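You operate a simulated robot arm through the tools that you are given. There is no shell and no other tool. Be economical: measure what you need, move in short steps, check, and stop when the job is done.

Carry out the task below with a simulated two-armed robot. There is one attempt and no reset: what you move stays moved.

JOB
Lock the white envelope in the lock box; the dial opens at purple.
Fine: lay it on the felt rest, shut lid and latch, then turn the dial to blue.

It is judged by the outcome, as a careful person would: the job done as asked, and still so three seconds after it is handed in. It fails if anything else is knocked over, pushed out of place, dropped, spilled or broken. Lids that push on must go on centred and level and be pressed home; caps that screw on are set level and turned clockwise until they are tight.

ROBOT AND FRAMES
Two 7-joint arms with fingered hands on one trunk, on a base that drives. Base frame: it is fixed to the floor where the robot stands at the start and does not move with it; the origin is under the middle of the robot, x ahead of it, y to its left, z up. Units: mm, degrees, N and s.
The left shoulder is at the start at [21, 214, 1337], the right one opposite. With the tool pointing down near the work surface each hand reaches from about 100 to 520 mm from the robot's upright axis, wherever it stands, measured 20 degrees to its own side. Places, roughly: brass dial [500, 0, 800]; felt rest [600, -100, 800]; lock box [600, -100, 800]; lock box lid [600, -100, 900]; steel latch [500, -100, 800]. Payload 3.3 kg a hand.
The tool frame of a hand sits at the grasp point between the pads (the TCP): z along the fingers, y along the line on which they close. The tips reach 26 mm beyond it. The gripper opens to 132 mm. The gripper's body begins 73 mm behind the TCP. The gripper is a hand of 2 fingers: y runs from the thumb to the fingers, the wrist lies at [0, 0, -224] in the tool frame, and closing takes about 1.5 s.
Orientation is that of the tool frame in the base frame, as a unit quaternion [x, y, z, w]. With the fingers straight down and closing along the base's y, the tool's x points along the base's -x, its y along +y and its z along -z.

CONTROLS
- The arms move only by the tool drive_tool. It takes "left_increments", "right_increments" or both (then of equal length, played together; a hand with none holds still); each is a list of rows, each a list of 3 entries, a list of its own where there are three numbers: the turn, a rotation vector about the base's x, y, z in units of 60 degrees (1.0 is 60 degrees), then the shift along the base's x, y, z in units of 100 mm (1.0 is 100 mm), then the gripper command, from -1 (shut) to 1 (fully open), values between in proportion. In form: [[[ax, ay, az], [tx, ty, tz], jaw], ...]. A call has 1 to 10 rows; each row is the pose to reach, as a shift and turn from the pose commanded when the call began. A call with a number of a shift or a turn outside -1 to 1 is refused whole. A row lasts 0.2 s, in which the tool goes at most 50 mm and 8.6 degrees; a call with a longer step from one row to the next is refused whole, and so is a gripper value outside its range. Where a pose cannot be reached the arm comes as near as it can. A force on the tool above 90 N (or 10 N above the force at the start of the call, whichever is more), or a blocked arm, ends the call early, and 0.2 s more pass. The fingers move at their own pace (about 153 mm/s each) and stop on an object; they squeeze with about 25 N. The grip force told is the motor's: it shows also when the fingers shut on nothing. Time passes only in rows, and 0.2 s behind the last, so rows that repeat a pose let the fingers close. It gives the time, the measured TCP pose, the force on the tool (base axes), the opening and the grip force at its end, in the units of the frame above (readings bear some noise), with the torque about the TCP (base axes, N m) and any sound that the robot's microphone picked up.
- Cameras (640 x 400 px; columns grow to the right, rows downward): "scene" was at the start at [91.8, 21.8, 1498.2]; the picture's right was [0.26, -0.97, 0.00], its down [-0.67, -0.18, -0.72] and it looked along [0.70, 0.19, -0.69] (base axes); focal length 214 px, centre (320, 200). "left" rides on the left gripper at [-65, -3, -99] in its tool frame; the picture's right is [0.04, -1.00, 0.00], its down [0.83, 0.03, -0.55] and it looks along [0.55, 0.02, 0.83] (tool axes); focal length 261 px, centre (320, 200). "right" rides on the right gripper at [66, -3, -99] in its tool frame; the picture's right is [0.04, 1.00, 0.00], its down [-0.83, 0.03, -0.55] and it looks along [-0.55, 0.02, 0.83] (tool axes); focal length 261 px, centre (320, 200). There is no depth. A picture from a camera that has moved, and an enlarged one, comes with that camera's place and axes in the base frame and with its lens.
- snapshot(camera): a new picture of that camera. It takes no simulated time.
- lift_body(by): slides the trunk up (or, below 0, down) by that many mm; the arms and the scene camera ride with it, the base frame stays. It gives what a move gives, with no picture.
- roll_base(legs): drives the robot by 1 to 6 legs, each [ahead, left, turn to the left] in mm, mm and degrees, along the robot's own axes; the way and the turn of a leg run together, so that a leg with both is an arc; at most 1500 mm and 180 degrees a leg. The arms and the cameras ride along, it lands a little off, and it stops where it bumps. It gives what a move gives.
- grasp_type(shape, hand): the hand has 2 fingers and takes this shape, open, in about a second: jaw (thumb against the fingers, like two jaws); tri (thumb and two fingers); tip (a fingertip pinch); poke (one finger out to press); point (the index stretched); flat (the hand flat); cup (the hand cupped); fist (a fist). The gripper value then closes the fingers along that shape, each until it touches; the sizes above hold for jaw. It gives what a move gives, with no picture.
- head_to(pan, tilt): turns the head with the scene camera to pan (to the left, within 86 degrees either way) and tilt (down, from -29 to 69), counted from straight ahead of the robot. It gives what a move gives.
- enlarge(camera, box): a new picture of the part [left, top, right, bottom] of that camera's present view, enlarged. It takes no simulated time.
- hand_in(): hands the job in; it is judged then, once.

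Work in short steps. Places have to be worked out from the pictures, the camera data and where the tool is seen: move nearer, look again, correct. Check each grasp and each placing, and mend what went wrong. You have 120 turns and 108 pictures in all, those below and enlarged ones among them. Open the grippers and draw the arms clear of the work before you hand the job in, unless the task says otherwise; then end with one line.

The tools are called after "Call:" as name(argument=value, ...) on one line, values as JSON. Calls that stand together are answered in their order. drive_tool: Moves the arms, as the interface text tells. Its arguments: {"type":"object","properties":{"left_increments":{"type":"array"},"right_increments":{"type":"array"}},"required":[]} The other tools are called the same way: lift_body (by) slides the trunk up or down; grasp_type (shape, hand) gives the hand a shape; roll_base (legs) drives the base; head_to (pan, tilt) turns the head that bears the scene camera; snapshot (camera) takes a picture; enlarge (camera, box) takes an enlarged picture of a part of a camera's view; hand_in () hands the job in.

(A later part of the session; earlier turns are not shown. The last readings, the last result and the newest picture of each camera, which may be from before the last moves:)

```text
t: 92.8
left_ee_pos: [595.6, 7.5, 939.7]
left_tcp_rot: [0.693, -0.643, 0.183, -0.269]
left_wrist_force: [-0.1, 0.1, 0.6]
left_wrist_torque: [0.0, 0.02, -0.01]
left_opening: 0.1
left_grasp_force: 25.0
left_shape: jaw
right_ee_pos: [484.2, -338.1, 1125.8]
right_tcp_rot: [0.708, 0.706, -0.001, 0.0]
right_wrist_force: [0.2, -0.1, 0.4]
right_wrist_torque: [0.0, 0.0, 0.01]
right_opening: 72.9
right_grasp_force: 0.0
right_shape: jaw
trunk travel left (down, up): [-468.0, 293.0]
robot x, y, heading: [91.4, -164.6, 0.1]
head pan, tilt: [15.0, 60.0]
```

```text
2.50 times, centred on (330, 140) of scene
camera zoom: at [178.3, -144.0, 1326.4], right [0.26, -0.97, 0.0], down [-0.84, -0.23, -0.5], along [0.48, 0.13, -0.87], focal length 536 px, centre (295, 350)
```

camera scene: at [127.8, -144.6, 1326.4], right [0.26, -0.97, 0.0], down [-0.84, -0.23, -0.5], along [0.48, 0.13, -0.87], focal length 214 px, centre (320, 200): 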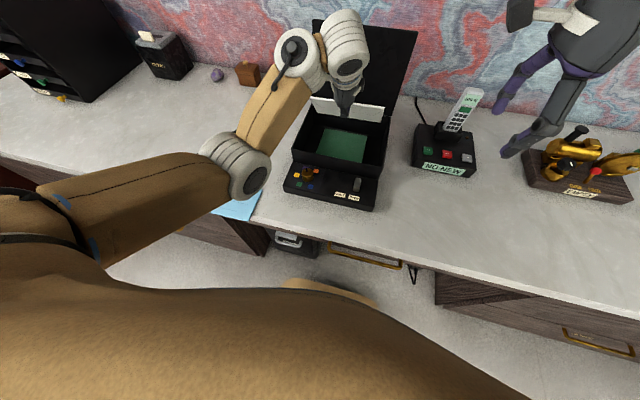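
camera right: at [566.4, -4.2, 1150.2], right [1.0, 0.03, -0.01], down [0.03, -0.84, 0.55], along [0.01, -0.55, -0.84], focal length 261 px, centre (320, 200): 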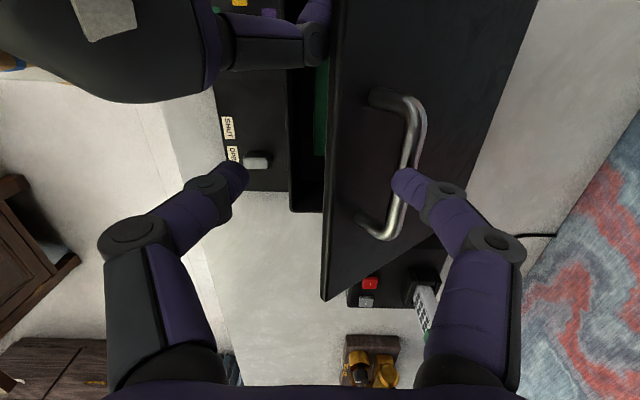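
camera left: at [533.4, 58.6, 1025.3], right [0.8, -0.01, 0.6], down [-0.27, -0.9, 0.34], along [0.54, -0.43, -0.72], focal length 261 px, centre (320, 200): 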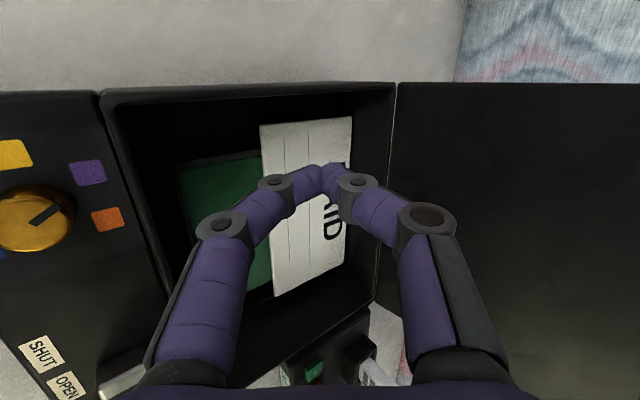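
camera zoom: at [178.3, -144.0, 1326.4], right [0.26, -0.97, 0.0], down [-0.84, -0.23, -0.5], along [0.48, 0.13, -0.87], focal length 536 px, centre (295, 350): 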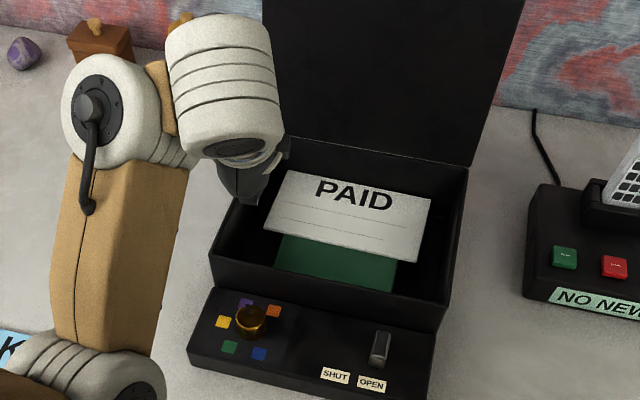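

Both cameras agree it lies flat, at x≈628–738 (centre ≈683; felt 563–705). To centre it better I'll pinch the front edge diagonally with nearly closed fingers and drag; first I position just above the front edge.

Call:
drive_tool(left_increments=[[[0, 0, 0], [0.0, -0.4, 0], -0.79], [[0, 0, 0], [0.1, -0.75, 0], -0.79], [[0, 0, 0], [0.18, -0.95, -0.3], -0.79], [[0, 0, 0], [0.18, -0.95, -0.65], -0.79], [[0, 0, 0], [0.18, -0.95, -0.85], -0.79]])

Call:
snapshot(camera="left")

```text
t: 94.0
left_ee_pos: [606.8, -98.5, 842.4]
left_tcp_rot: [0.692, -0.652, 0.182, -0.251]
left_wrist_force: [-1.2, 0.0, 0.5]
left_wrist_torque: [0.03, 0.0, 0.01]
left_opening: 13.9
left_grasp_force: 0.0
left_shape: jaw
right_ee_pos: [483.8, -338.0, 1124.1]
right_tcp_rot: [0.707, 0.707, 0.0, -0.001]
right_wrist_force: [0.4, -0.1, 0.4]
right_wrist_torque: [-0.03, 0.02, -0.01]
right_opening: 72.9
right_grasp_force: 0.0
right_shape: jaw
trunk travel left (down, up): [-468.0, 293.0]
robot x, y, heading: [91.6, -160.7, 0.3]
head pan, tilt: [15.0, 60.0]
```

```text
18 pictures are left
camera left: at [546.6, -44.4, 928.4], right [0.81, -0.02, 0.58], down [-0.28, -0.89, 0.36], along [0.51, -0.46, -0.73], focal length 261 px, centre (320, 200)
```

left: 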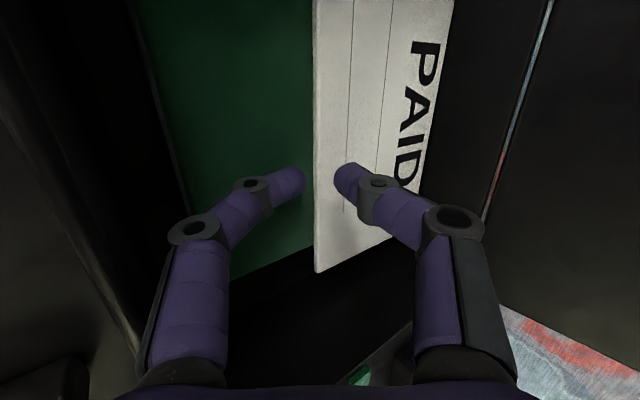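

The front edge lies between the two fingertips. I move down 12 mm and 6 mm forward and close gently.

Call:
drive_tool(left_increments=[[[0, 0, 0], [0.03, 0.08, -0.06], -0.79], [[0, 0, 0], [0.06, 0.08, -0.12], -0.79], [[0, 0, 0], [0.06, 0.08, -0.12], -0.9], [[0, 0, 0], [0.06, 0.08, -0.12], -1], [[0, 0, 0], [0.06, 0.08, -0.12], -1]])

Call:
snapshot(camera="left")

```text
t: 95.2
left_ee_pos: [613.2, -91.0, 831.9]
left_tcp_rot: [0.692, -0.651, 0.184, -0.252]
left_wrist_force: [-0.3, 0.3, -0.7]
left_wrist_torque: [0.0, 0.01, 0.0]
left_opening: 0.2
left_grasp_force: 25.0
left_shape: jaw
right_ee_pos: [483.3, -337.7, 1124.0]
right_tcp_rot: [0.708, 0.707, 0.001, 0.0]
right_wrist_force: [-0.6, -0.1, -0.4]
right_wrist_torque: [-0.01, 0.0, 0.0]
right_opening: 72.6
right_grasp_force: 0.1
right_shape: jaw
trunk travel left (down, up): [-468.0, 293.0]
robot x, y, heading: [95.1, -165.0, -0.1]
head pan, tilt: [15.0, 60.0]
```

```text
17 pictures are left
camera left: at [553.2, -36.9, 918.1], right [0.81, -0.02, 0.58], down [-0.28, -0.89, 0.36], along [0.51, -0.46, -0.73], focal length 261 px, centre (320, 200)
```

left: 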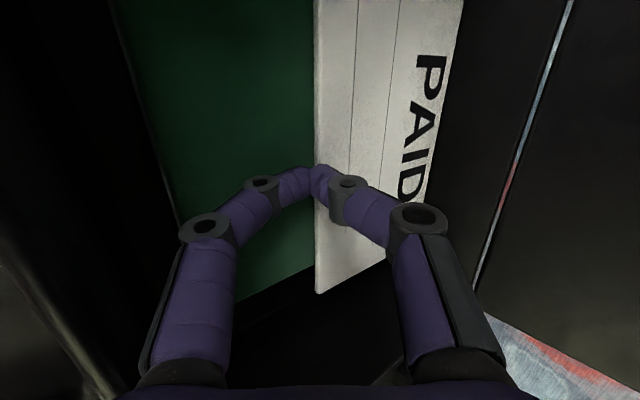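

It closed just above the edge. Reopen, back 2 mm, lower 8 mm and close again.

Call:
drive_tool(left_increments=[[[0, 0, 0], [0, 0, 0.02], -0.8], [[0, 0, 0], [0, 0, 0], -0.8], [[0, 0, 0], [0.02, 0, -0.05], -0.8], [[0, 0, 0], [0.02, 0, -0.09], -0.8], [[0, 0, 0], [0.02, 0, -0.09], -1], [[0, 0, 0], [0.02, 0, -0.09], -1], [[0, 0, 0], [0.02, 0, -0.09], -1]])

Call:
snapshot(camera="left")

```text
t: 96.8
left_ee_pos: [614.3, -91.3, 826.3]
left_tcp_rot: [0.692, -0.651, 0.185, -0.253]
left_wrist_force: [-5.7, -2.2, 28.6]
left_wrist_torque: [-0.02, -0.3, -0.02]
left_opening: 0.0
left_grasp_force: 25.4
left_shape: jaw
right_ee_pos: [481.4, -338.1, 1125.6]
right_tcp_rot: [0.708, 0.707, 0.002, 0.001]
right_wrist_force: [1.2, -0.3, -0.2]
right_wrist_torque: [0.01, 0.03, -0.02]
right_opening: 72.6
right_grasp_force: 0.0
right_shape: jaw
trunk travel left (down, up): [-468.0, 293.0]
robot x, y, heading: [94.5, -158.7, 0.0]
head pan, tilt: [15.0, 60.0]
```

```text
16 pictures are left
camera left: at [554.3, -38.4, 911.9], right [0.81, -0.02, 0.59], down [-0.28, -0.89, 0.36], along [0.52, -0.46, -0.72], focal length 261 px, centre (320, 200)
```

left: 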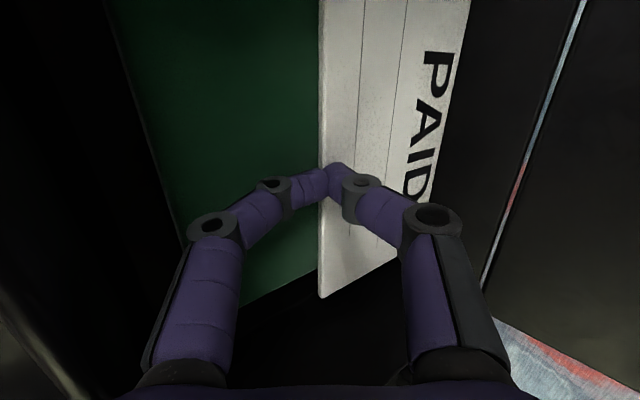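

Fingers press at the edge (one above, one in front). I try the drag: -45 mm with slight relief.

Call:
drive_tool(left_increments=[[[0, 0, 0], [0, 0, 0.03], -1], [[0, 0, 0], [-0.08, 0, 0.03], -1], [[0, 0, 0], [-0.16, 0, 0.03], -1], [[0, 0, 0], [-0.24, 0, 0.03], -1], [[0, 0, 0], [-0.32, 0, 0.03], -1], [[0, 0, 0], [-0.4, 0, 0.03], -1], [[0, 0, 0], [-0.46, 0, 0.03], -1]])

Call:
snapshot(camera="left")

```text
t: 97.8
left_ee_pos: [602.5, -87.6, 837.9]
left_tcp_rot: [0.698, -0.64, 0.189, -0.259]
left_wrist_force: [31.0, 1.4, 14.3]
left_wrist_torque: [-0.13, 1.76, 0.16]
left_opening: 0.0
left_grasp_force: 25.0
left_shape: jaw
right_ee_pos: [485.1, -337.4, 1124.8]
right_tcp_rot: [0.708, 0.707, 0.001, 0.0]
right_wrist_force: [0.0, -0.8, 1.1]
right_wrist_torque: [-0.02, -0.03, 0.03]
right_opening: 72.6
right_grasp_force: 0.0
right_shape: jaw
trunk travel left (down, up): [-468.0, 293.0]
robot x, y, heading: [96.6, -165.5, 0.1]
head pan, tilt: [15.0, 60.0]
stopped in row 5 (left hand): the force on the tool passed its limit (the readings are from after the stop); the commanded pose is now the measured one
```

```text
15 pictures are left
camera left: at [539.8, -34.6, 922.0], right [0.8, 0.0, 0.6], down [-0.27, -0.89, 0.36], along [0.54, -0.45, -0.71], focal length 261 px, centre (320, 200)
```

left: 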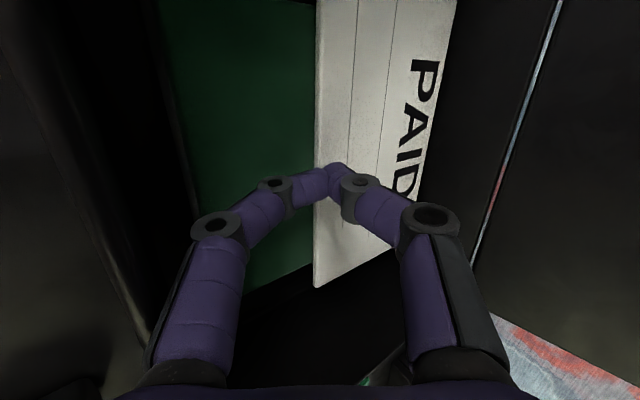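

A hard contact — likely the gripper body against the front wall of the box. I stop fiddling, lift straight up and clear, and check everything.

Call:
drive_tool(left_increments=[[[0, 0, 0], [0.05, 0, 0.1], -1], [[0, 0, 0], [0.08, 0, 0.4], -1], [[0, 0, 0], [0.08, 0, 0.8], -1], [[0, 0, 0], [0, 0.2, 1.0], -1]])

Call:
drive_tool(left_increments=[[[0, 0, 0], [-0.1, 0.3, 0.3], -1], [[0, 0, 0], [-0.2, 0.6, 0.5], -1], [[0, 0, 0], [-0.3, 0.95, 0.6], -1]])

Call:
enlarge(camera="scene", box=[220, 40, 440, 220])

```text
t: 98.8
left_ee_pos: [603.7, -59.7, 931.3]
left_tcp_rot: [0.698, -0.64, 0.183, -0.263]
left_wrist_force: [-0.7, -0.7, 0.3]
left_wrist_torque: [-0.01, -0.01, -0.02]
left_opening: 0.2
left_grasp_force: 25.2
left_shape: jaw
right_ee_pos: [485.0, -336.8, 1125.7]
right_tcp_rot: [0.708, 0.706, 0.0, 0.0]
right_wrist_force: [-0.2, 0.4, 0.6]
right_wrist_torque: [0.02, 0.0, -0.01]
right_opening: 72.7
right_grasp_force: 0.1
right_shape: jaw
trunk travel left (down, up): [-468.0, 293.0]
robot x, y, heading: [95.3, -162.9, 0.3]
head pan, tilt: [15.0, 60.0]
```

```text
t: 99.6
left_ee_pos: [578.7, -2.7, 975.0]
left_tcp_rot: [0.695, -0.645, 0.186, -0.258]
left_wrist_force: [-0.7, -0.1, -0.9]
left_wrist_torque: [-0.03, -0.03, 0.03]
left_opening: 0.1
left_grasp_force: 25.0
left_shape: jaw
left hand out of reach, approached as far as the arm can: row 2, 3
right_ee_pos: [484.9, -338.3, 1125.0]
right_tcp_rot: [0.708, 0.707, 0.0, -0.001]
right_wrist_force: [-0.2, -0.3, -0.2]
right_wrist_torque: [0.07, 0.02, -0.04]
right_opening: 72.8
right_grasp_force: 0.1
right_shape: jaw
trunk travel left (down, up): [-468.0, 293.0]
robot x, y, heading: [94.0, -164.8, -0.0]
head pan, tilt: [15.0, 60.0]
```

```text
2.22 times, centred on (330, 130) of scene
camera zoom: at [179.1, -145.2, 1326.4], right [0.26, -0.97, 0.0], down [-0.84, -0.22, -0.5], along [0.48, 0.13, -0.87], focal length 477 px, centre (298, 356)
```

zoom: 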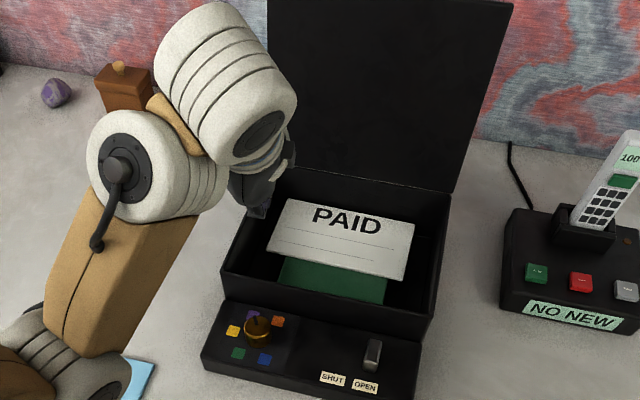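

Envelope now lies flat at x≈620–733, its centre well inside the felt; box and dial unmoved. Next, the lid: I'll hook it from behind at its left edge with the left hand. First drive left 150 mm and draw the right hand back.

Call:
roll_base(legs=[[5, 150, 0]])

Call:
drive_tool(left_increments=[[[0, -0.14, 0], [0.15, 0, 0.05], -1], [[0, -0.28, 0], [0.3, 0, 0.1], -1], [[0, -0.42, 0], [0.45, 0, 0.15], -1], [[0, -0.56, 0], [0.6, 0, 0.2], -1], [[0, -0.7, 0], [0.75, 0, 0.25], -1], [[0, -0.84, 0], [0.9, 0, 0.25], -1], [[0, -0.9, 0], [1.0, 0, 0.25], -1]], right_increments=[[[0, 0, 0], [-0.1, 0, 0], 0], [[0, 0, 0], [-0.2, 0, 0], 0], [[0, 0, 0], [-0.4, 0, 0], 0], [[0, 0, 0], [-0.6, 0, 0], 0], [[0, 0, 0], [-0.8, 0, 0], 0], [[0, 0, 0], [-0.9, 0, 0], 0], [[0, 0, 0], [-0.9, 0, 0], 0]])

Call:
lift_body(by=-80)

```text
t: 101.0
left_ee_pos: [584.3, 149.5, 974.7]
left_tcp_rot: [0.697, -0.643, 0.187, -0.256]
left_wrist_force: [-0.9, 0.8, 0.9]
left_wrist_torque: [-0.03, 0.01, -0.02]
left_opening: 0.1
left_grasp_force: 25.3
left_shape: jaw
right_ee_pos: [488.7, -187.6, 1125.9]
right_tcp_rot: [0.707, 0.707, 0.0, 0.0]
right_wrist_force: [0.0, 0.9, 0.4]
right_wrist_torque: [0.0, 0.0, 0.01]
right_opening: 72.7
right_grasp_force: 0.1
right_shape: jaw
trunk travel left (down, up): [-468.0, 293.0]
robot x, y, heading: [97.2, -17.1, -0.1]
head pan, tilt: [15.0, 60.0]
```

```text
t: 102.6
left_ee_pos: [686.1, 147.7, 1001.1]
left_tcp_rot: [0.536, -0.456, 0.483, -0.521]
left_wrist_force: [-0.1, 0.6, -0.6]
left_wrist_torque: [0.01, -0.02, -0.03]
left_opening: 0.0
left_grasp_force: 24.9
left_shape: jaw
right_ee_pos: [431.2, -188.2, 1125.7]
right_tcp_rot: [0.707, 0.708, 0.001, -0.001]
right_wrist_force: [0.5, 0.9, -0.2]
right_wrist_torque: [0.01, 0.0, 0.01]
right_opening: 66.4
right_grasp_force: 0.1
right_shape: jaw
right hand out of reach, approached as far as the arm can: row 5, 6, 7
trunk travel left (down, up): [-468.0, 293.0]
robot x, y, heading: [103.9, -13.6, 0.1]
head pan, tilt: [15.0, 60.0]
```

```text
t: 103.7
left_ee_pos: [684.5, 148.6, 919.6]
left_tcp_rot: [0.536, -0.457, 0.483, -0.521]
left_wrist_force: [0.2, 0.1, -0.3]
left_wrist_torque: [0.0, -0.01, 0.0]
left_opening: 0.0
left_grasp_force: 25.0
left_shape: jaw
right_ee_pos: [432.4, -187.9, 1043.8]
right_tcp_rot: [0.707, 0.707, -0.002, -0.004]
right_wrist_force: [0.7, -0.5, 0.2]
right_wrist_torque: [0.02, 0.02, 0.02]
right_opening: 66.3
right_grasp_force: 0.1
right_shape: jaw
trunk travel left (down, up): [-388.0, 373.0]
robot x, y, heading: [101.9, -14.6, 0.2]
head pan, tilt: [15.0, 60.0]
```

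Now yaw the left hand about 45° to the right while rising to z≈1010 beside the lid's left edge.

Call:
drive_tool(left_increments=[[[0, 0, -0.12], [0.1, 0, 0.2], -1], [[0, 0, -0.25], [0.2, 0, 0.4], -1], [[0, 0, -0.37], [0.35, 0, 0.6], -1], [[0, 0, -0.5], [0.5, 0, 0.75], -1], [[0, 0, -0.62], [0.6, 0, 0.85], -1], [[0, 0, -0.75], [0.7, -0.05, 0.9], -1]])

Call:
head_to(pan=0, tilt=40)

Call:
snapshot(camera="scene")

Call:
snapshot(camera="left")

```text
t: 105.3
left_ee_pos: [576.0, -18.6, 913.0]
left_tcp_rot: [0.34, -0.611, 0.64, -0.318]
left_wrist_force: [0.5, -0.9, -0.1]
left_wrist_torque: [-0.01, 0.04, 0.03]
left_opening: 0.1
left_grasp_force: 24.9
left_shape: jaw
left hand out of reach, approached as far as the arm can: row 2, 3, 4, 5, 6
right_ee_pos: [432.8, -189.5, 1042.5]
right_tcp_rot: [0.707, 0.707, -0.002, -0.004]
right_wrist_force: [-0.6, -0.8, 0.4]
right_wrist_torque: [0.04, -0.04, 0.0]
right_opening: 66.2
right_grasp_force: 0.0
right_shape: jaw
trunk travel left (down, up): [-388.0, 373.0]
robot x, y, heading: [100.3, -17.0, 0.3]
head pan, tilt: [15.0, 60.0]
stopped in row 6 (left hand): the arm was blocked; the commanded pose is now the measured one
```

```text
t: 106.2
left_ee_pos: [576.9, -17.6, 914.5]
left_tcp_rot: [0.339, -0.611, 0.642, -0.317]
left_wrist_force: [0.0, -0.3, -0.3]
left_wrist_torque: [0.01, -0.01, 0.0]
left_opening: 0.0
left_grasp_force: 25.0
left_shape: jaw
right_ee_pos: [432.1, -188.7, 1042.9]
right_tcp_rot: [0.706, 0.708, -0.003, -0.004]
right_wrist_force: [-0.3, -0.8, -0.2]
right_wrist_torque: [0.0, 0.02, 0.02]
right_opening: 66.5
right_grasp_force: 0.0
right_shape: jaw
trunk travel left (down, up): [-388.0, 373.0]
robot x, y, heading: [102.1, -14.9, 0.4]
head pan, tilt: [0.0, 40.0]
```

```text
13 pictures are left
camera scene: at [214.0, -12.5, 1272.6], right [0.0, -1.0, 0.0], down [-0.64, 0.0, -0.77], along [0.77, 0.0, -0.64], focal length 214 px, centre (320, 200)
```

scene: 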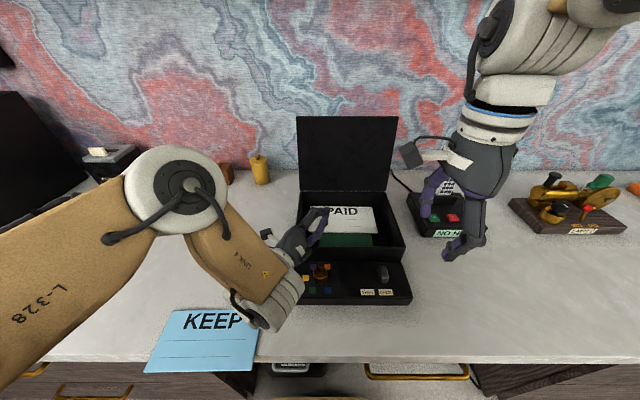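

```text
12 pictures are left
camera left: at [533.4, 91.7, 910.3], right [-0.01, 0.02, 1.0], down [-0.93, -0.37, -0.01], along [0.37, -0.93, 0.02], focal length 261 px, centre (320, 200)
```

left: 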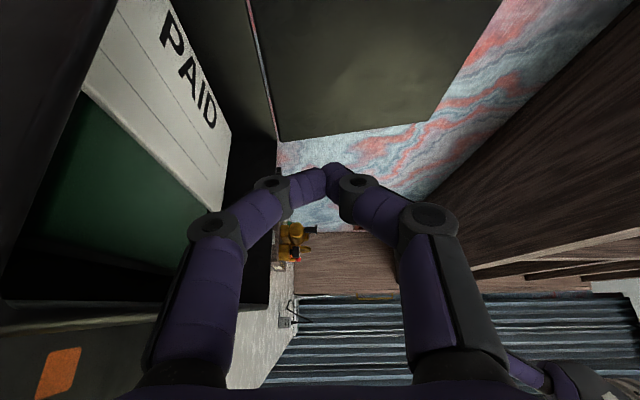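

Yawing that far isn't reachable from here, but the view shows the envelope flat and the lid leaning just past vertical. Better: raise the hand, back up, move left and turn the base 45° right so the left hand reaches straight behind the lid's left edge.

Call:
drive_tool(left_increments=[[[0, 0, 0.14], [-0.05, 0.05, 0.3], -1], [[0, 0, 0.28], [-0.1, 0.1, 0.6], -1], [[0, 0, 0.42], [-0.1, 0.2, 0.9], -1], [[0, 0, 0.56], [-0.1, 0.4, 1.0], -1], [[0, 0, 0.7], [-0.1, 0.6, 1.0], -1]])

Call:
roll_base(legs=[[-85, 0, 0], [0, 265, 0], [0, 0, -45]])

```text
t: 107.4
left_ee_pos: [587.9, 65.8, 1025.4]
left_tcp_rot: [0.523, -0.463, 0.498, -0.514]
left_wrist_force: [0.1, -0.9, 0.0]
left_wrist_torque: [-0.01, 0.01, -0.02]
left_opening: 0.2
left_grasp_force: 25.4
left_shape: jaw
left hand out of reach, approached as far as the arm can: row 5
right_ee_pos: [432.8, -187.0, 1042.3]
right_tcp_rot: [0.706, 0.708, -0.002, -0.003]
right_wrist_force: [0.4, 0.3, -0.5]
right_wrist_torque: [-0.01, 0.01, 0.0]
right_opening: 66.3
right_grasp_force: 0.0
right_shape: jaw
trunk travel left (down, up): [-388.0, 373.0]
robot x, y, heading: [97.4, -11.4, 0.2]
head pan, tilt: [0.0, 40.0]
```

```text
t: 112.0
left_ee_pos: [412.7, -31.0, 1024.4]
left_tcp_rot: [0.306, -0.629, 0.656, -0.282]
left_wrist_force: [1.3, -0.2, -0.6]
left_wrist_torque: [-0.02, -0.02, -0.03]
left_opening: 0.3
left_grasp_force: 24.8
left_shape: jaw
right_ee_pos: [123.1, -100.6, 1042.8]
right_tcp_rot: [0.924, 0.382, -0.001, -0.004]
right_wrist_force: [-0.2, 0.7, 0.5]
right_wrist_torque: [-0.02, 0.02, -0.03]
right_opening: 66.7
right_grasp_force: 0.0
right_shape: jaw
trunk travel left (down, up): [-388.0, 373.0]
robot x, y, heading: [9.3, 262.5, -44.9]
head pan, tilt: [0.0, 40.0]
```

From that view the lid leans ~8° back: hinge ≈(742,860), top edge ≈(777,1088). A cleaner way: the right hand, pitched 45° with wide-open jaw, hooks its far finger over the lid's top edge from the front. I turn back, reposition to about (92,155) and raise the trunk 80.

Call:
roll_base(legs=[[0, 0, 45], [0, -108, 0], [80, 0, 0]])

Call:
lift_body(by=80)

Call:
drive_tool(right_increments=[[[0, 0, 0], [0.3, 0, 0.1], 1], [[0, -0.1, 0], [0.6, -0.05, 0.1], 1], [[0, -0.2, 0], [0.8, -0.1, 0.1], 1], [[0, -0.3, 0], [0.9, -0.1, 0.1], 1], [[0, -0.4, 0], [1.0, -0.1, 0.1], 1]])

```text
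t: 115.9
left_ee_pos: [581.1, 229.5, 1023.4]
left_tcp_rot: [0.524, -0.463, 0.498, -0.512]
left_wrist_force: [0.1, 0.0, 1.0]
left_wrist_torque: [0.0, 0.0, 0.05]
left_opening: 0.0
left_grasp_force: 24.8
left_shape: jaw
right_ee_pos: [427.6, -23.7, 1042.8]
right_tcp_rot: [0.706, 0.708, -0.004, -0.004]
right_wrist_force: [-0.2, 0.3, -1.0]
right_wrist_torque: [0.0, 0.04, 0.0]
right_opening: 66.4
right_grasp_force: 0.0
right_shape: jaw
trunk travel left (down, up): [-388.0, 373.0]
robot x, y, heading: [92.7, 149.7, 0.1]
head pan, tilt: [0.0, 40.0]
```

```text
t: 117.1
left_ee_pos: [580.3, 229.4, 1104.7]
left_tcp_rot: [0.524, -0.464, 0.498, -0.512]
left_wrist_force: [0.5, 0.0, 0.0]
left_wrist_torque: [0.0, 0.0, -0.01]
left_opening: 0.0
left_grasp_force: 25.0
left_shape: jaw
right_ee_pos: [426.0, -24.5, 1123.6]
right_tcp_rot: [0.707, 0.708, -0.003, -0.004]
right_wrist_force: [0.0, 0.5, 0.4]
right_wrist_torque: [-0.02, 0.0, 0.02]
right_opening: 66.6
right_grasp_force: 0.0
right_shape: jaw
trunk travel left (down, up): [-468.0, 293.0]
robot x, y, heading: [90.8, 150.6, 0.3]
head pan, tilt: [0.0, 40.0]
```

```text
t: 118.3
left_ee_pos: [580.1, 228.9, 1104.0]
left_tcp_rot: [0.524, -0.463, 0.498, -0.513]
left_wrist_force: [0.0, -0.1, 0.4]
left_wrist_torque: [0.0, 0.01, 0.01]
left_opening: 0.1
left_grasp_force: 25.0
left_shape: jaw
right_ee_pos: [523.8, -34.0, 1134.6]
right_tcp_rot: [0.691, 0.693, 0.145, 0.144]
right_wrist_force: [-0.2, 0.0, 0.1]
right_wrist_torque: [0.01, 0.0, -0.02]
right_opening: 132.0
right_grasp_force: 0.0
right_shape: jaw
trunk travel left (down, up): [-468.0, 293.0]
robot x, y, heading: [92.7, 151.7, -0.0]
head pan, tilt: [0.0, 40.0]
```

Next: advance, pitch to 45°, and shift right to y≈-150 at z≈1115, just in front of and above the lid's top.

Call:
drive_tool(right_increments=[[[0, -0.1, 0], [0.25, -0.25, -0.05], 1], [[0, -0.2, 0], [0.5, -0.5, -0.1], 1], [[0, -0.3, 0], [0.75, -0.75, -0.15], 1], [[0, -0.35, 0], [1.0, -1.0, -0.2], 1]])

Call:
drive_tool(right_increments=[[[0, 0, 0], [0.3, -0.1, 0], 1], [[0, 0, 0], [0.6, -0.16, 0], 1], [[0, 0, 0], [0.8, -0.16, 0], 1]])

Call:
snapshot(camera="right")

```text
t: 119.3
left_ee_pos: [580.1, 229.1, 1104.1]
left_tcp_rot: [0.524, -0.463, 0.499, -0.512]
left_wrist_force: [-0.7, -0.1, -0.3]
left_wrist_torque: [0.0, -0.05, 0.04]
left_opening: 0.0
left_grasp_force: 24.7
left_shape: jaw
right_ee_pos: [625.6, -135.8, 1112.9]
right_tcp_rot: [0.653, 0.656, 0.267, 0.268]
right_wrist_force: [0.4, -0.3, -0.1]
right_wrist_torque: [-0.02, -0.01, 0.04]
right_opening: 131.8
right_grasp_force: 0.0
right_shape: jaw
trunk travel left (down, up): [-468.0, 293.0]
robot x, y, heading: [89.3, 147.7, 0.4]
head pan, tilt: [0.0, 40.0]
```

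```text
t: 120.1
left_ee_pos: [580.2, 228.8, 1104.0]
left_tcp_rot: [0.524, -0.462, 0.498, -0.513]
left_wrist_force: [-0.3, 0.5, -0.4]
left_wrist_torque: [0.0, 0.02, 0.01]
left_opening: 0.0
left_grasp_force: 25.2
left_shape: jaw
right_ee_pos: [705.1, -150.9, 1111.8]
right_tcp_rot: [0.653, 0.656, 0.267, 0.267]
right_wrist_force: [-0.1, -0.3, 0.0]
right_wrist_torque: [0.02, 0.01, 0.02]
right_opening: 132.1
right_grasp_force: 0.0
right_shape: jaw
trunk travel left (down, up): [-468.0, 293.0]
robot x, y, heading: [97.8, 149.9, 0.1]
head pan, tilt: [0.0, 40.0]
```

```text
11 pictures are left
camera right: at [633.0, -86.1, 1181.5], right [0.71, 0.04, 0.7], down [-0.36, -0.83, 0.42], along [0.6, -0.55, -0.58], focal length 261 px, centre (320, 200)
```

right: 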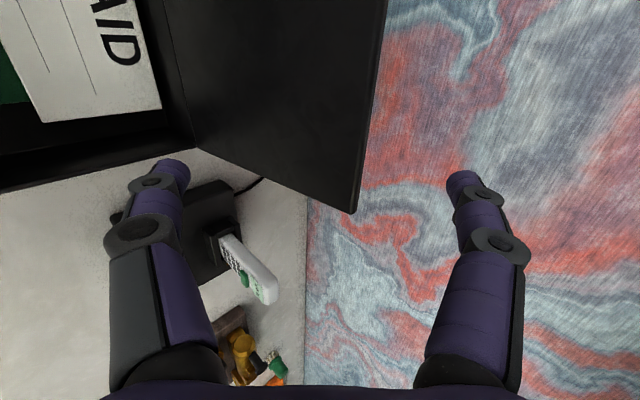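

The lid's top corner measures (777,1081), as expected, and sits inside the open jaw. I go forward 48 mm then down 66 mm so the far finger passes behind the top edge.

Call:
drive_tool(right_increments=[[[0, 0, 0], [0.25, 0, 0], 1], [[0, 0, 0], [0.48, 0, 0], 1], [[0, 0, 0], [0.48, 0, -0.25], 1], [[0, 0, 0], [0.48, 0, -0.5], 1], [[0, 0, 0], [0.48, 0, -0.66], 1]])

Call:
snapshot(camera="right")

```text
t: 121.3
left_ee_pos: [580.6, 229.0, 1104.2]
left_tcp_rot: [0.524, -0.464, 0.498, -0.512]
left_wrist_force: [-0.6, -0.4, -0.4]
left_wrist_torque: [0.03, -0.04, -0.01]
left_opening: 0.1
left_grasp_force: 24.8
left_shape: jaw
right_ee_pos: [755.2, -149.7, 1046.8]
right_tcp_rot: [0.653, 0.656, 0.268, 0.268]
right_wrist_force: [-0.4, -0.5, 0.0]
right_wrist_torque: [-0.02, -0.01, -0.03]
right_opening: 131.8
right_grasp_force: 0.1
right_shape: jaw
trunk travel left (down, up): [-468.0, 293.0]
robot x, y, heading: [90.6, 146.5, -0.1]
head pan, tilt: [0.0, 40.0]
```

```text
10 pictures are left
camera right: at [682.6, -83.9, 1115.4], right [0.71, 0.04, 0.7], down [-0.36, -0.83, 0.42], along [0.6, -0.55, -0.58], focal length 261 px, centre (320, 200)
```

right: 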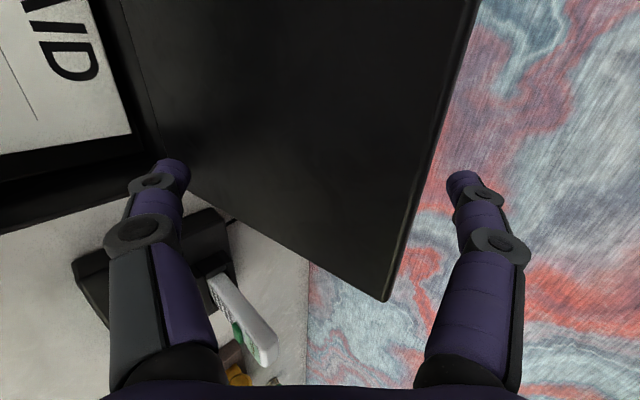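

The far finger is behind the lid. I pull back along the arc.

Call:
drive_tool(right_increments=[[[0, 0, 0], [-0.2, 0, 0], 1], [[0, 0, 0], [-0.4, 0, 0.02], 1], [[0, 0, 0], [-0.6, 0, 0.02], 1], [[0, 0, 0], [-0.8, 0, 0.02], 1], [[0, 0, 0], [-1.0, 0, 0], 1]])

Call:
drive_tool(right_increments=[[[0, 0, 0], [-0.2, 0, -0.04], 1], [[0, 0, 0], [-0.4, 0, -0.1], 1], [[0, 0, 0], [-0.6, 0, -0.18], 1], [[0, 0, 0], [-0.8, 0, -0.28], 1], [[0, 0, 0], [-1.0, 0, -0.4], 1]])

Call:
snapshot(camera="right")

```text
t: 122.5
left_ee_pos: [579.7, 230.1, 1104.7]
left_tcp_rot: [0.524, -0.463, 0.498, -0.512]
left_wrist_force: [-0.2, -0.3, 0.0]
left_wrist_torque: [0.0, -0.02, 0.02]
left_opening: 0.2
left_grasp_force: 25.0
left_shape: jaw
right_ee_pos: [654.0, -149.8, 1045.3]
right_tcp_rot: [0.654, 0.655, 0.267, 0.268]
right_wrist_force: [0.5, 0.3, 0.3]
right_wrist_torque: [-0.01, 0.0, 0.0]
right_opening: 132.2
right_grasp_force: 0.2
right_shape: jaw
trunk travel left (down, up): [-468.0, 293.0]
robot x, y, heading: [93.6, 150.8, 0.1]
head pan, tilt: [0.0, 40.0]
```

```text
t: 123.7
left_ee_pos: [580.7, 229.2, 1104.8]
left_tcp_rot: [0.523, -0.463, 0.498, -0.514]
left_wrist_force: [0.9, -0.5, 0.4]
left_wrist_torque: [0.01, 0.05, 0.02]
left_opening: 0.4
left_grasp_force: 25.2
left_shape: jaw
right_ee_pos: [553.3, -149.9, 1007.8]
right_tcp_rot: [0.653, 0.656, 0.268, 0.267]
right_wrist_force: [-0.7, 0.0, -0.5]
right_wrist_torque: [0.01, 0.02, -0.04]
right_opening: 132.0
right_grasp_force: 0.1
right_shape: jaw
trunk travel left (down, up): [-468.0, 293.0]
robot x, y, heading: [93.6, 153.0, 0.1]
head pan, tilt: [0.0, 40.0]
```

```text
9 pictures are left
camera right: at [481.2, -84.8, 1076.2], right [0.71, 0.04, 0.7], down [-0.36, -0.83, 0.42], along [0.6, -0.55, -0.58], focal length 261 px, centre (320, 200)
```

right: 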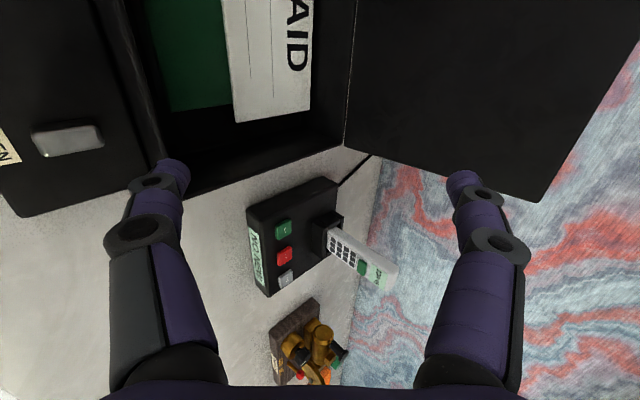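

The lid didn't move: the open finger's tip was level with the edge and slid over it. I need to go ~25 mm lower and further behind, with the jaw a bit narrower; I reposition the base slightly for reach.

Call:
roll_base(legs=[[12, -70, 0]])

Call:
drive_tool(right_increments=[[[0, 0, 0], [0.2, 0.15, 0.3], 0.515], [[0, 0, 0], [0.4, 0.3, 0.6], 0.515], [[0, 0, 0], [0.65, 0.45, 0.85], 0.515], [[0, 0, 0], [0.85, 0.6, 1.0], 0.515], [[0, 0, 0], [1.0, 0.7, 1.0], 0.515]])

Call:
drive_tool(right_increments=[[[0, 0, 0], [0.4, 0, 0.05], 0.515], [[0, 0, 0], [0.8, 0, 0.05], 0.515], [[0, 0, 0], [1.0, 0, 0.05], 0.515]])

```text
t: 124.7
left_ee_pos: [592.3, 157.3, 1104.4]
left_tcp_rot: [0.523, -0.464, 0.497, -0.514]
left_wrist_force: [0.3, -0.3, 1.2]
left_wrist_torque: [0.01, -0.01, 0.04]
left_opening: 0.0
left_grasp_force: 24.7
left_shape: jaw
right_ee_pos: [566.2, -221.8, 1007.0]
right_tcp_rot: [0.653, 0.656, 0.267, 0.266]
right_wrist_force: [0.2, 0.0, 0.4]
right_wrist_torque: [0.02, 0.0, 0.01]
right_opening: 131.7
right_grasp_force: 0.0
right_shape: jaw
trunk travel left (down, up): [-468.0, 293.0]
robot x, y, heading: [107.4, 77.2, 0.4]
head pan, tilt: [0.0, 40.0]
```

```text
t: 125.9
left_ee_pos: [592.7, 159.2, 1104.1]
left_tcp_rot: [0.524, -0.463, 0.498, -0.513]
left_wrist_force: [0.9, 0.9, -0.7]
left_wrist_torque: [0.01, 0.01, -0.01]
left_opening: 0.0
left_grasp_force: 24.9
left_shape: jaw
right_ee_pos: [666.1, -150.9, 1106.9]
right_tcp_rot: [0.653, 0.656, 0.267, 0.268]
right_wrist_force: [0.2, -0.6, -0.3]
right_wrist_torque: [0.02, 0.01, -0.03]
right_opening: 100.3
right_grasp_force: 0.1
right_shape: jaw
trunk travel left (down, up): [-468.0, 293.0]
robot x, y, heading: [105.2, 74.8, 0.3]
head pan, tilt: [0.0, 40.0]
```

```text
t: 126.7
left_ee_pos: [593.2, 160.1, 1104.7]
left_tcp_rot: [0.524, -0.463, 0.499, -0.512]
left_wrist_force: [-0.5, -0.1, 0.1]
left_wrist_torque: [0.03, -0.01, 0.01]
left_opening: 0.0
left_grasp_force: 25.1
left_shape: jaw
right_ee_pos: [767.5, -150.9, 1112.1]
right_tcp_rot: [0.654, 0.656, 0.267, 0.267]
right_wrist_force: [0.1, 0.2, 0.1]
right_wrist_torque: [-0.01, 0.01, -0.02]
right_opening: 100.3
right_grasp_force: 0.1
right_shape: jaw
trunk travel left (down, up): [-468.0, 293.0]
robot x, y, heading: [102.3, 78.2, -0.1]
head pan, tilt: [0.0, 40.0]
```

Reached. Now down 73 mm with 5 mm forward.

Call:
drive_tool(right_increments=[[[0, 0, 0], [0.05, 0, -0.25], 0.515], [[0, 0, 0], [0.05, 0, -0.5], 0.515], [[0, 0, 0], [0.05, 0, -0.74], 0.515]])

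Call:
snapshot(camera="right")

```text
t: 127.5
left_ee_pos: [593.4, 158.8, 1105.1]
left_tcp_rot: [0.524, -0.463, 0.498, -0.513]
left_wrist_force: [0.1, -0.2, 0.2]
left_wrist_torque: [0.0, -0.01, 0.01]
left_opening: 0.1
left_grasp_force: 24.8
left_shape: jaw
right_ee_pos: [771.9, -151.0, 1037.5]
right_tcp_rot: [0.654, 0.656, 0.267, 0.267]
right_wrist_force: [0.3, 0.4, -1.0]
right_wrist_torque: [-0.02, 0.01, 0.01]
right_opening: 100.4
right_grasp_force: 0.1
right_shape: jaw
trunk travel left (down, up): [-468.0, 293.0]
robot x, y, heading: [106.7, 79.5, 0.1]
head pan, tilt: [0.0, 40.0]
```

```text
8 pictures are left
camera right: at [699.2, -85.4, 1106.2], right [0.71, 0.04, 0.7], down [-0.36, -0.83, 0.42], along [0.6, -0.55, -0.58], focal length 261 px, centre (320, 200)
```

right: 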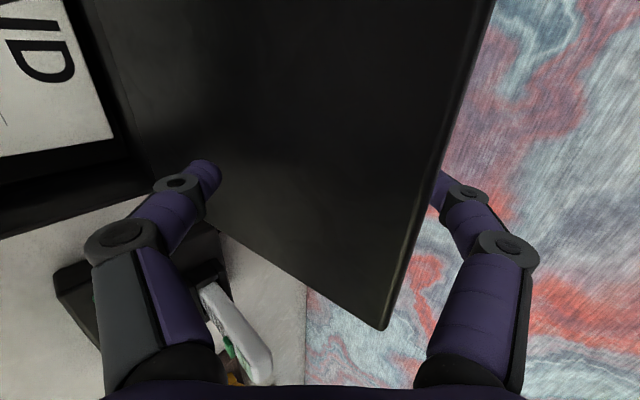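

The far fingertip is now hidden behind the lid edge. I narrow a bit and pull back.

Call:
drive_tool(right_increments=[[[0, 0, 0], [-0.05, 0, 0], 0.2], [[0, 0, 0], [-0.25, 0, 0], 0.2], [[0, 0, 0], [-0.45, 0, 0.02], 0.2], [[0, 0, 0], [-0.65, 0, 0.02], 0.2], [[0, 0, 0], [-0.85, 0, 0], 0.2], [[0, 0, 0], [-1.0, 0, -0.02], 0.2]])

Call:
snapshot(camera="right")

```text
t: 128.9
left_ee_pos: [592.5, 158.4, 1104.7]
left_tcp_rot: [0.524, -0.463, 0.498, -0.513]
left_wrist_force: [-0.4, -0.3, 0.4]
left_wrist_torque: [0.0, 0.02, 0.03]
left_opening: 0.0
left_grasp_force: 25.6
left_shape: jaw
right_ee_pos: [670.2, -150.3, 1036.9]
right_tcp_rot: [0.654, 0.655, 0.268, 0.267]
right_wrist_force: [-0.8, -0.1, 0.3]
right_wrist_torque: [-0.02, 0.0, 0.03]
right_opening: 79.8
right_grasp_force: 0.0
right_shape: jaw
trunk travel left (down, up): [-468.0, 293.0]
robot x, y, heading: [107.5, 80.0, 0.3]
head pan, tilt: [0.0, 40.0]
```

```text
7 pictures are left
camera right: at [598.4, -85.5, 1106.0], right [0.71, 0.04, 0.7], down [-0.36, -0.83, 0.42], along [0.6, -0.55, -0.58], focal length 261 px, centre (320, 200)
```

right: 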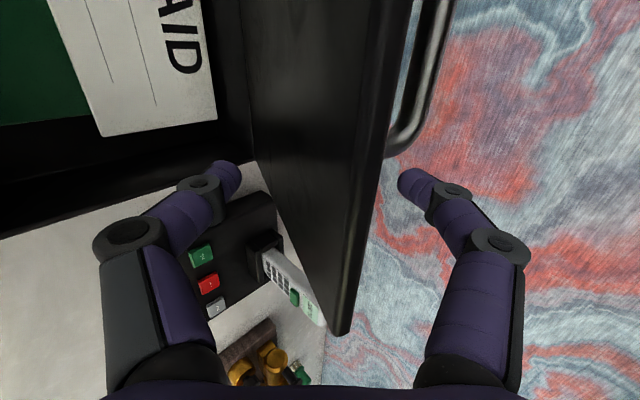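

It worked: lid now at about 70°. I continue pulling along the arc down to about 40°.

Call:
drive_tool(right_increments=[[[0, 0, 0], [-0.2, 0, -0.09], 0.2], [[0, 0, 0], [-0.4, 0, -0.2], 0.2], [[0, 0, 0], [-0.6, 0, -0.33], 0.2], [[0, 0, 0], [-0.8, 0, -0.48], 0.2], [[0, 0, 0], [-0.95, 0, -0.6], 0.2]])

Call:
snapshot(camera="right")

```text
t: 130.1
left_ee_pos: [593.0, 158.3, 1104.9]
left_tcp_rot: [0.524, -0.463, 0.499, -0.513]
left_wrist_force: [0.0, 0.7, -0.1]
left_wrist_torque: [0.02, -0.01, 0.0]
left_opening: 0.1
left_grasp_force: 25.4
left_shape: jaw
right_ee_pos: [586.5, -159.1, 974.5]
right_tcp_rot: [0.653, 0.656, 0.269, 0.266]
right_wrist_force: [-0.3, 1.0, -2.2]
right_wrist_torque: [0.02, -0.04, -0.01]
right_opening: 80.0
right_grasp_force: 0.1
right_shape: jaw
right hand out of reach, approached as far as the arm can: row 4, 5
trunk travel left (down, up): [-468.0, 293.0]
robot x, y, heading: [107.5, 78.3, 0.5]
head pan, tilt: [0.0, 40.0]
```

```text
6 pictures are left
camera right: at [513.9, -92.8, 1043.1], right [0.71, 0.04, 0.7], down [-0.36, -0.84, 0.42], along [0.6, -0.55, -0.58], focal length 261 px, centre (320, 200)
```

right: 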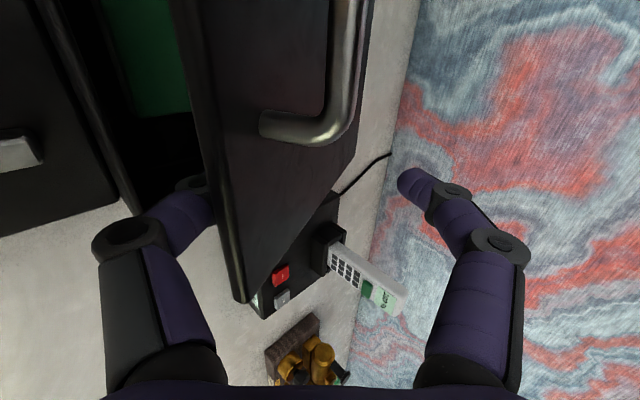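

Lid is at ~30° with my lower finger under its front edge. I back the base 90 mm so the finger slides out, then press the lid down from above.

Call:
roll_base(legs=[[-90, 0, 0]])

Call:
snapshot(camera="scene")

```text
t: 131.2
left_ee_pos: [501.0, 159.0, 1105.3]
left_tcp_rot: [0.524, -0.463, 0.499, -0.513]
left_wrist_force: [0.0, 0.2, -0.8]
left_wrist_torque: [0.0, 0.0, -0.01]
left_opening: 0.0
left_grasp_force: 24.9
left_shape: jaw
right_ee_pos: [495.1, -158.4, 975.5]
right_tcp_rot: [0.653, 0.656, 0.269, 0.267]
right_wrist_force: [0.1, 0.6, 0.3]
right_wrist_torque: [0.01, 0.0, -0.01]
right_opening: 79.5
right_grasp_force: 0.1
right_shape: jaw
trunk travel left (down, up): [-468.0, 293.0]
robot x, y, heading: [20.5, 78.3, 0.1]
head pan, tilt: [0.0, 40.0]
```

```text
5 pictures are left
camera scene: at [118.5, 80.2, 1353.3], right [0.0, -1.0, 0.0], down [-0.64, 0.0, -0.77], along [0.77, 0.0, -0.64], focal length 214 px, centre (320, 200)
```

scene: 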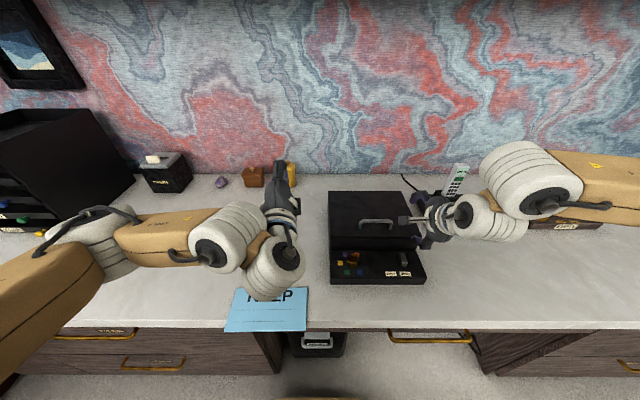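

The lid has swung shut. With 5 pictures left I work from known positions. I return the right hand to tool-down (closing along x), raised, and drive back to my earlier working spot (81,30).

Call:
drive_tool(right_increments=[[[0, 0.12, 0], [0, 0.05, 0.2], -0.5], [[0, 0.25, 0], [0, 0.1, 0.4], -1], [[0, 0.38, 0], [0, 0.2, 0.6], -1], [[0, 0.5, 0], [0, 0.3, 0.7], -1], [[0, 0.63, 0], [0, 0.4, 0.8], -1], [[0, 0.74, 0], [0, 0.4, 0.8], -1]])

Call:
roll_base(legs=[[61, -48, 0]])

```text
t: 132.6
left_ee_pos: [503.6, 158.9, 1104.4]
left_tcp_rot: [0.524, -0.463, 0.498, -0.512]
left_wrist_force: [-0.6, 0.3, -0.3]
left_wrist_torque: [0.01, -0.01, -0.01]
left_opening: 0.1
left_grasp_force: 24.5
left_shape: jaw
right_ee_pos: [497.8, -118.6, 1055.6]
right_tcp_rot: [0.705, 0.71, 0.002, -0.002]
right_wrist_force: [-0.6, 0.0, -0.8]
right_wrist_torque: [0.0, 0.01, -0.01]
right_opening: 0.2
right_grasp_force: 25.0
right_shape: jaw
trunk travel left (down, up): [-468.0, 293.0]
robot x, y, heading: [12.1, 80.2, 0.1]
head pan, tilt: [0.0, 40.0]
```

```text
t: 133.7
left_ee_pos: [565.7, 108.5, 1103.0]
left_tcp_rot: [0.523, -0.465, 0.498, -0.512]
left_wrist_force: [0.1, -0.2, 0.5]
left_wrist_torque: [0.01, -0.02, -0.01]
left_opening: 0.3
left_grasp_force: 24.6
left_shape: jaw
right_ee_pos: [558.1, -167.7, 1054.6]
right_tcp_rot: [0.706, 0.709, 0.002, -0.002]
right_wrist_force: [-0.7, -0.1, -0.3]
right_wrist_torque: [0.03, 0.02, 0.01]
right_opening: 0.1
right_grasp_force: 24.7
right_shape: jaw
trunk travel left (down, up): [-468.0, 293.0]
robot x, y, heading: [76.6, 31.4, -0.1]
head pan, tilt: [0.0, 40.0]
```

Descend onto the lid's right front part (clear of the handle) to press it home, watching force.

Call:
drive_tool(right_increments=[[[0, 0, 0], [-0.05, 0, -0.35], -1], [[0, 0, 0], [-0.1, 0, -0.7], -1], [[0, 0, 0], [-0.1, 0, -1.0], -1]])

Call:
drive_tool(right_increments=[[[0, 0, 0], [0, 0, -0.2], -1], [[0, 0, 0], [0, 0, -0.35], -1], [[0, 0, 0], [0, 0, -0.42], -1], [[0, 0, 0], [0, 0, -0.46], -1], [[0, 0, 0], [0, 0, -0.5], -1]])

```text
t: 134.5
left_ee_pos: [564.7, 109.2, 1104.4]
left_tcp_rot: [0.523, -0.463, 0.499, -0.513]
left_wrist_force: [0.3, -0.1, 0.2]
left_wrist_torque: [0.01, 0.01, -0.03]
left_opening: 0.0
left_grasp_force: 25.4
left_shape: jaw
right_ee_pos: [550.0, -167.8, 954.8]
right_tcp_rot: [0.706, 0.708, 0.001, -0.001]
right_wrist_force: [0.5, -0.6, -0.7]
right_wrist_torque: [-0.03, 0.05, 0.01]
right_opening: 0.2
right_grasp_force: 24.5
right_shape: jaw
trunk travel left (down, up): [-468.0, 293.0]
robot x, y, heading: [78.5, 32.6, -0.0]
head pan, tilt: [0.0, 40.0]
```

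```text
t: 135.7
left_ee_pos: [564.7, 110.0, 1103.9]
left_tcp_rot: [0.523, -0.464, 0.499, -0.512]
left_wrist_force: [0.1, -0.5, 0.2]
left_wrist_torque: [-0.01, 0.02, -0.01]
left_opening: 0.1
left_grasp_force: 25.6
left_shape: jaw
right_ee_pos: [548.3, -166.9, 904.1]
right_tcp_rot: [0.705, 0.709, 0.002, -0.002]
right_wrist_force: [-0.2, -0.4, 0.1]
right_wrist_torque: [-0.02, 0.02, 0.01]
right_opening: 0.1
right_grasp_force: 24.9
right_shape: jaw
trunk travel left (down, up): [-468.0, 293.0]
robot x, y, heading: [79.4, 34.5, 0.0]
head pan, tilt: [0.0, 40.0]
```

No contact yet (tip ≈878). Continue in small steps.

Call:
drive_tool(right_increments=[[[0, 0, 0], [0, 0, -0.04], -1], [[0, 0, 0], [0, 0, -0.08], -1], [[0, 0, 0], [0, 0, -0.11], -1], [[0, 0, 0], [0, 0, -0.14], -1]])

```text
t: 136.7
left_ee_pos: [559.5, 111.2, 1107.2]
left_tcp_rot: [0.524, -0.462, 0.5, -0.513]
left_wrist_force: [-0.5, 0.4, 0.3]
left_wrist_torque: [0.03, -0.03, 0.01]
left_opening: 0.1
left_grasp_force: 24.7
left_shape: jaw
right_ee_pos: [545.7, -166.5, 898.3]
right_tcp_rot: [0.707, 0.708, 0.007, 0.004]
right_wrist_force: [0.1, -7.5, 68.6]
right_wrist_torque: [-0.3, -0.08, -0.03]
right_opening: 0.1
right_grasp_force: 25.2
right_shape: jaw
trunk travel left (down, up): [-468.0, 293.0]
robot x, y, heading: [78.5, 30.3, 0.2]
head pan, tilt: [0.0, 40.0]
```

The lid is down and firm (68 N reaction, surface z≈872). I lift off and yaw the hand back to its original orientation, moving toward the latch's right side.

Call:
drive_tool(right_increments=[[[0, 0, 0], [0, 0, 0.3], -1], [[0, 0, 0], [0, 0, 0.7], -1], [[0, 0, 0.14], [0, 0, 1.0], -1], [[0, 0, 0.28], [-0.1, 0, 1.0], -1], [[0, 0, 0.42], [-0.2, -0.05, 1.0], -1], [[0, 0, 0.56], [-0.3, -0.1, 1.0], -1], [[0, 0, 0.7], [-0.4, -0.15, 1.0], -1], [[0, 0, 0.84], [-0.5, -0.2, 1.0], -1], [[0, 0, 0.96], [-0.6, -0.25, 1.0], -1]])

Call:
drive_tool(right_increments=[[[0, 0, 0.14], [-0.05, 0, -0.2], -1], [[0, 0, 0.28], [-0.09, 0, -0.3], -1], [[0, 0, 0.42], [-0.09, 0, -0.4], -1], [[0, 0, 0.54], [-0.09, -0.05, -0.5], -1]])

Call:
snapshot(camera="right")

```text
t: 138.7
left_ee_pos: [564.4, 110.3, 1103.9]
left_tcp_rot: [0.523, -0.463, 0.499, -0.512]
left_wrist_force: [0.2, -0.6, -0.5]
left_wrist_torque: [0.02, 0.0, 0.0]
left_opening: 0.2
left_grasp_force: 25.1
left_shape: jaw
right_ee_pos: [488.3, -192.1, 991.8]
right_tcp_rot: [0.277, 0.961, 0.0, -0.002]
right_wrist_force: [-0.1, 0.0, 0.2]
right_wrist_torque: [0.0, 0.01, 0.0]
right_opening: 0.1
right_grasp_force: 25.4
right_shape: jaw
trunk travel left (down, up): [-468.0, 293.0]
robot x, y, heading: [75.1, 34.1, 0.1]
head pan, tilt: [0.0, 40.0]
```

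```text
t: 139.7
left_ee_pos: [564.5, 111.0, 1106.0]
left_tcp_rot: [0.524, -0.463, 0.499, -0.512]
left_wrist_force: [0.1, 1.0, 0.4]
left_wrist_torque: [0.0, -0.02, 0.0]
left_opening: 0.2
left_grasp_force: 25.0
left_shape: jaw
right_ee_pos: [479.1, -198.3, 940.7]
right_tcp_rot: [-0.003, 1.0, 0.0, -0.001]
right_wrist_force: [-0.5, 0.1, 0.2]
right_wrist_torque: [0.01, -0.01, 0.0]
right_opening: 0.2
right_grasp_force: 25.1
right_shape: jaw
trunk travel left (down, up): [-468.0, 293.0]
robot x, y, heading: [77.5, 27.7, 0.0]
head pan, tilt: [0.0, 40.0]
```

```text
4 pictures are left
camera right: at [413.7, -200.9, 1040.2], right [-0.05, 1.0, 0.0], down [0.83, 0.04, 0.55], along [0.55, 0.03, -0.84], focal length 261 px, centre (320, 200)
```

right: 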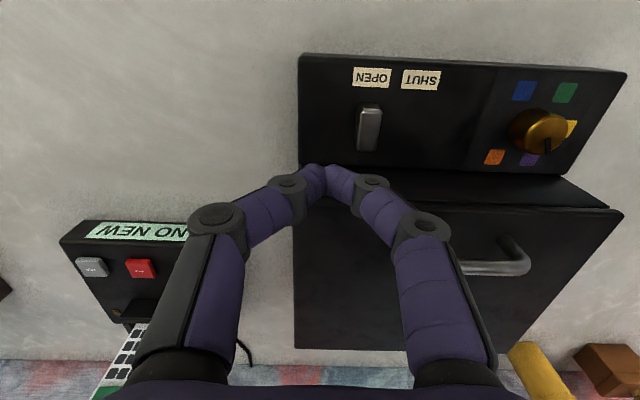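

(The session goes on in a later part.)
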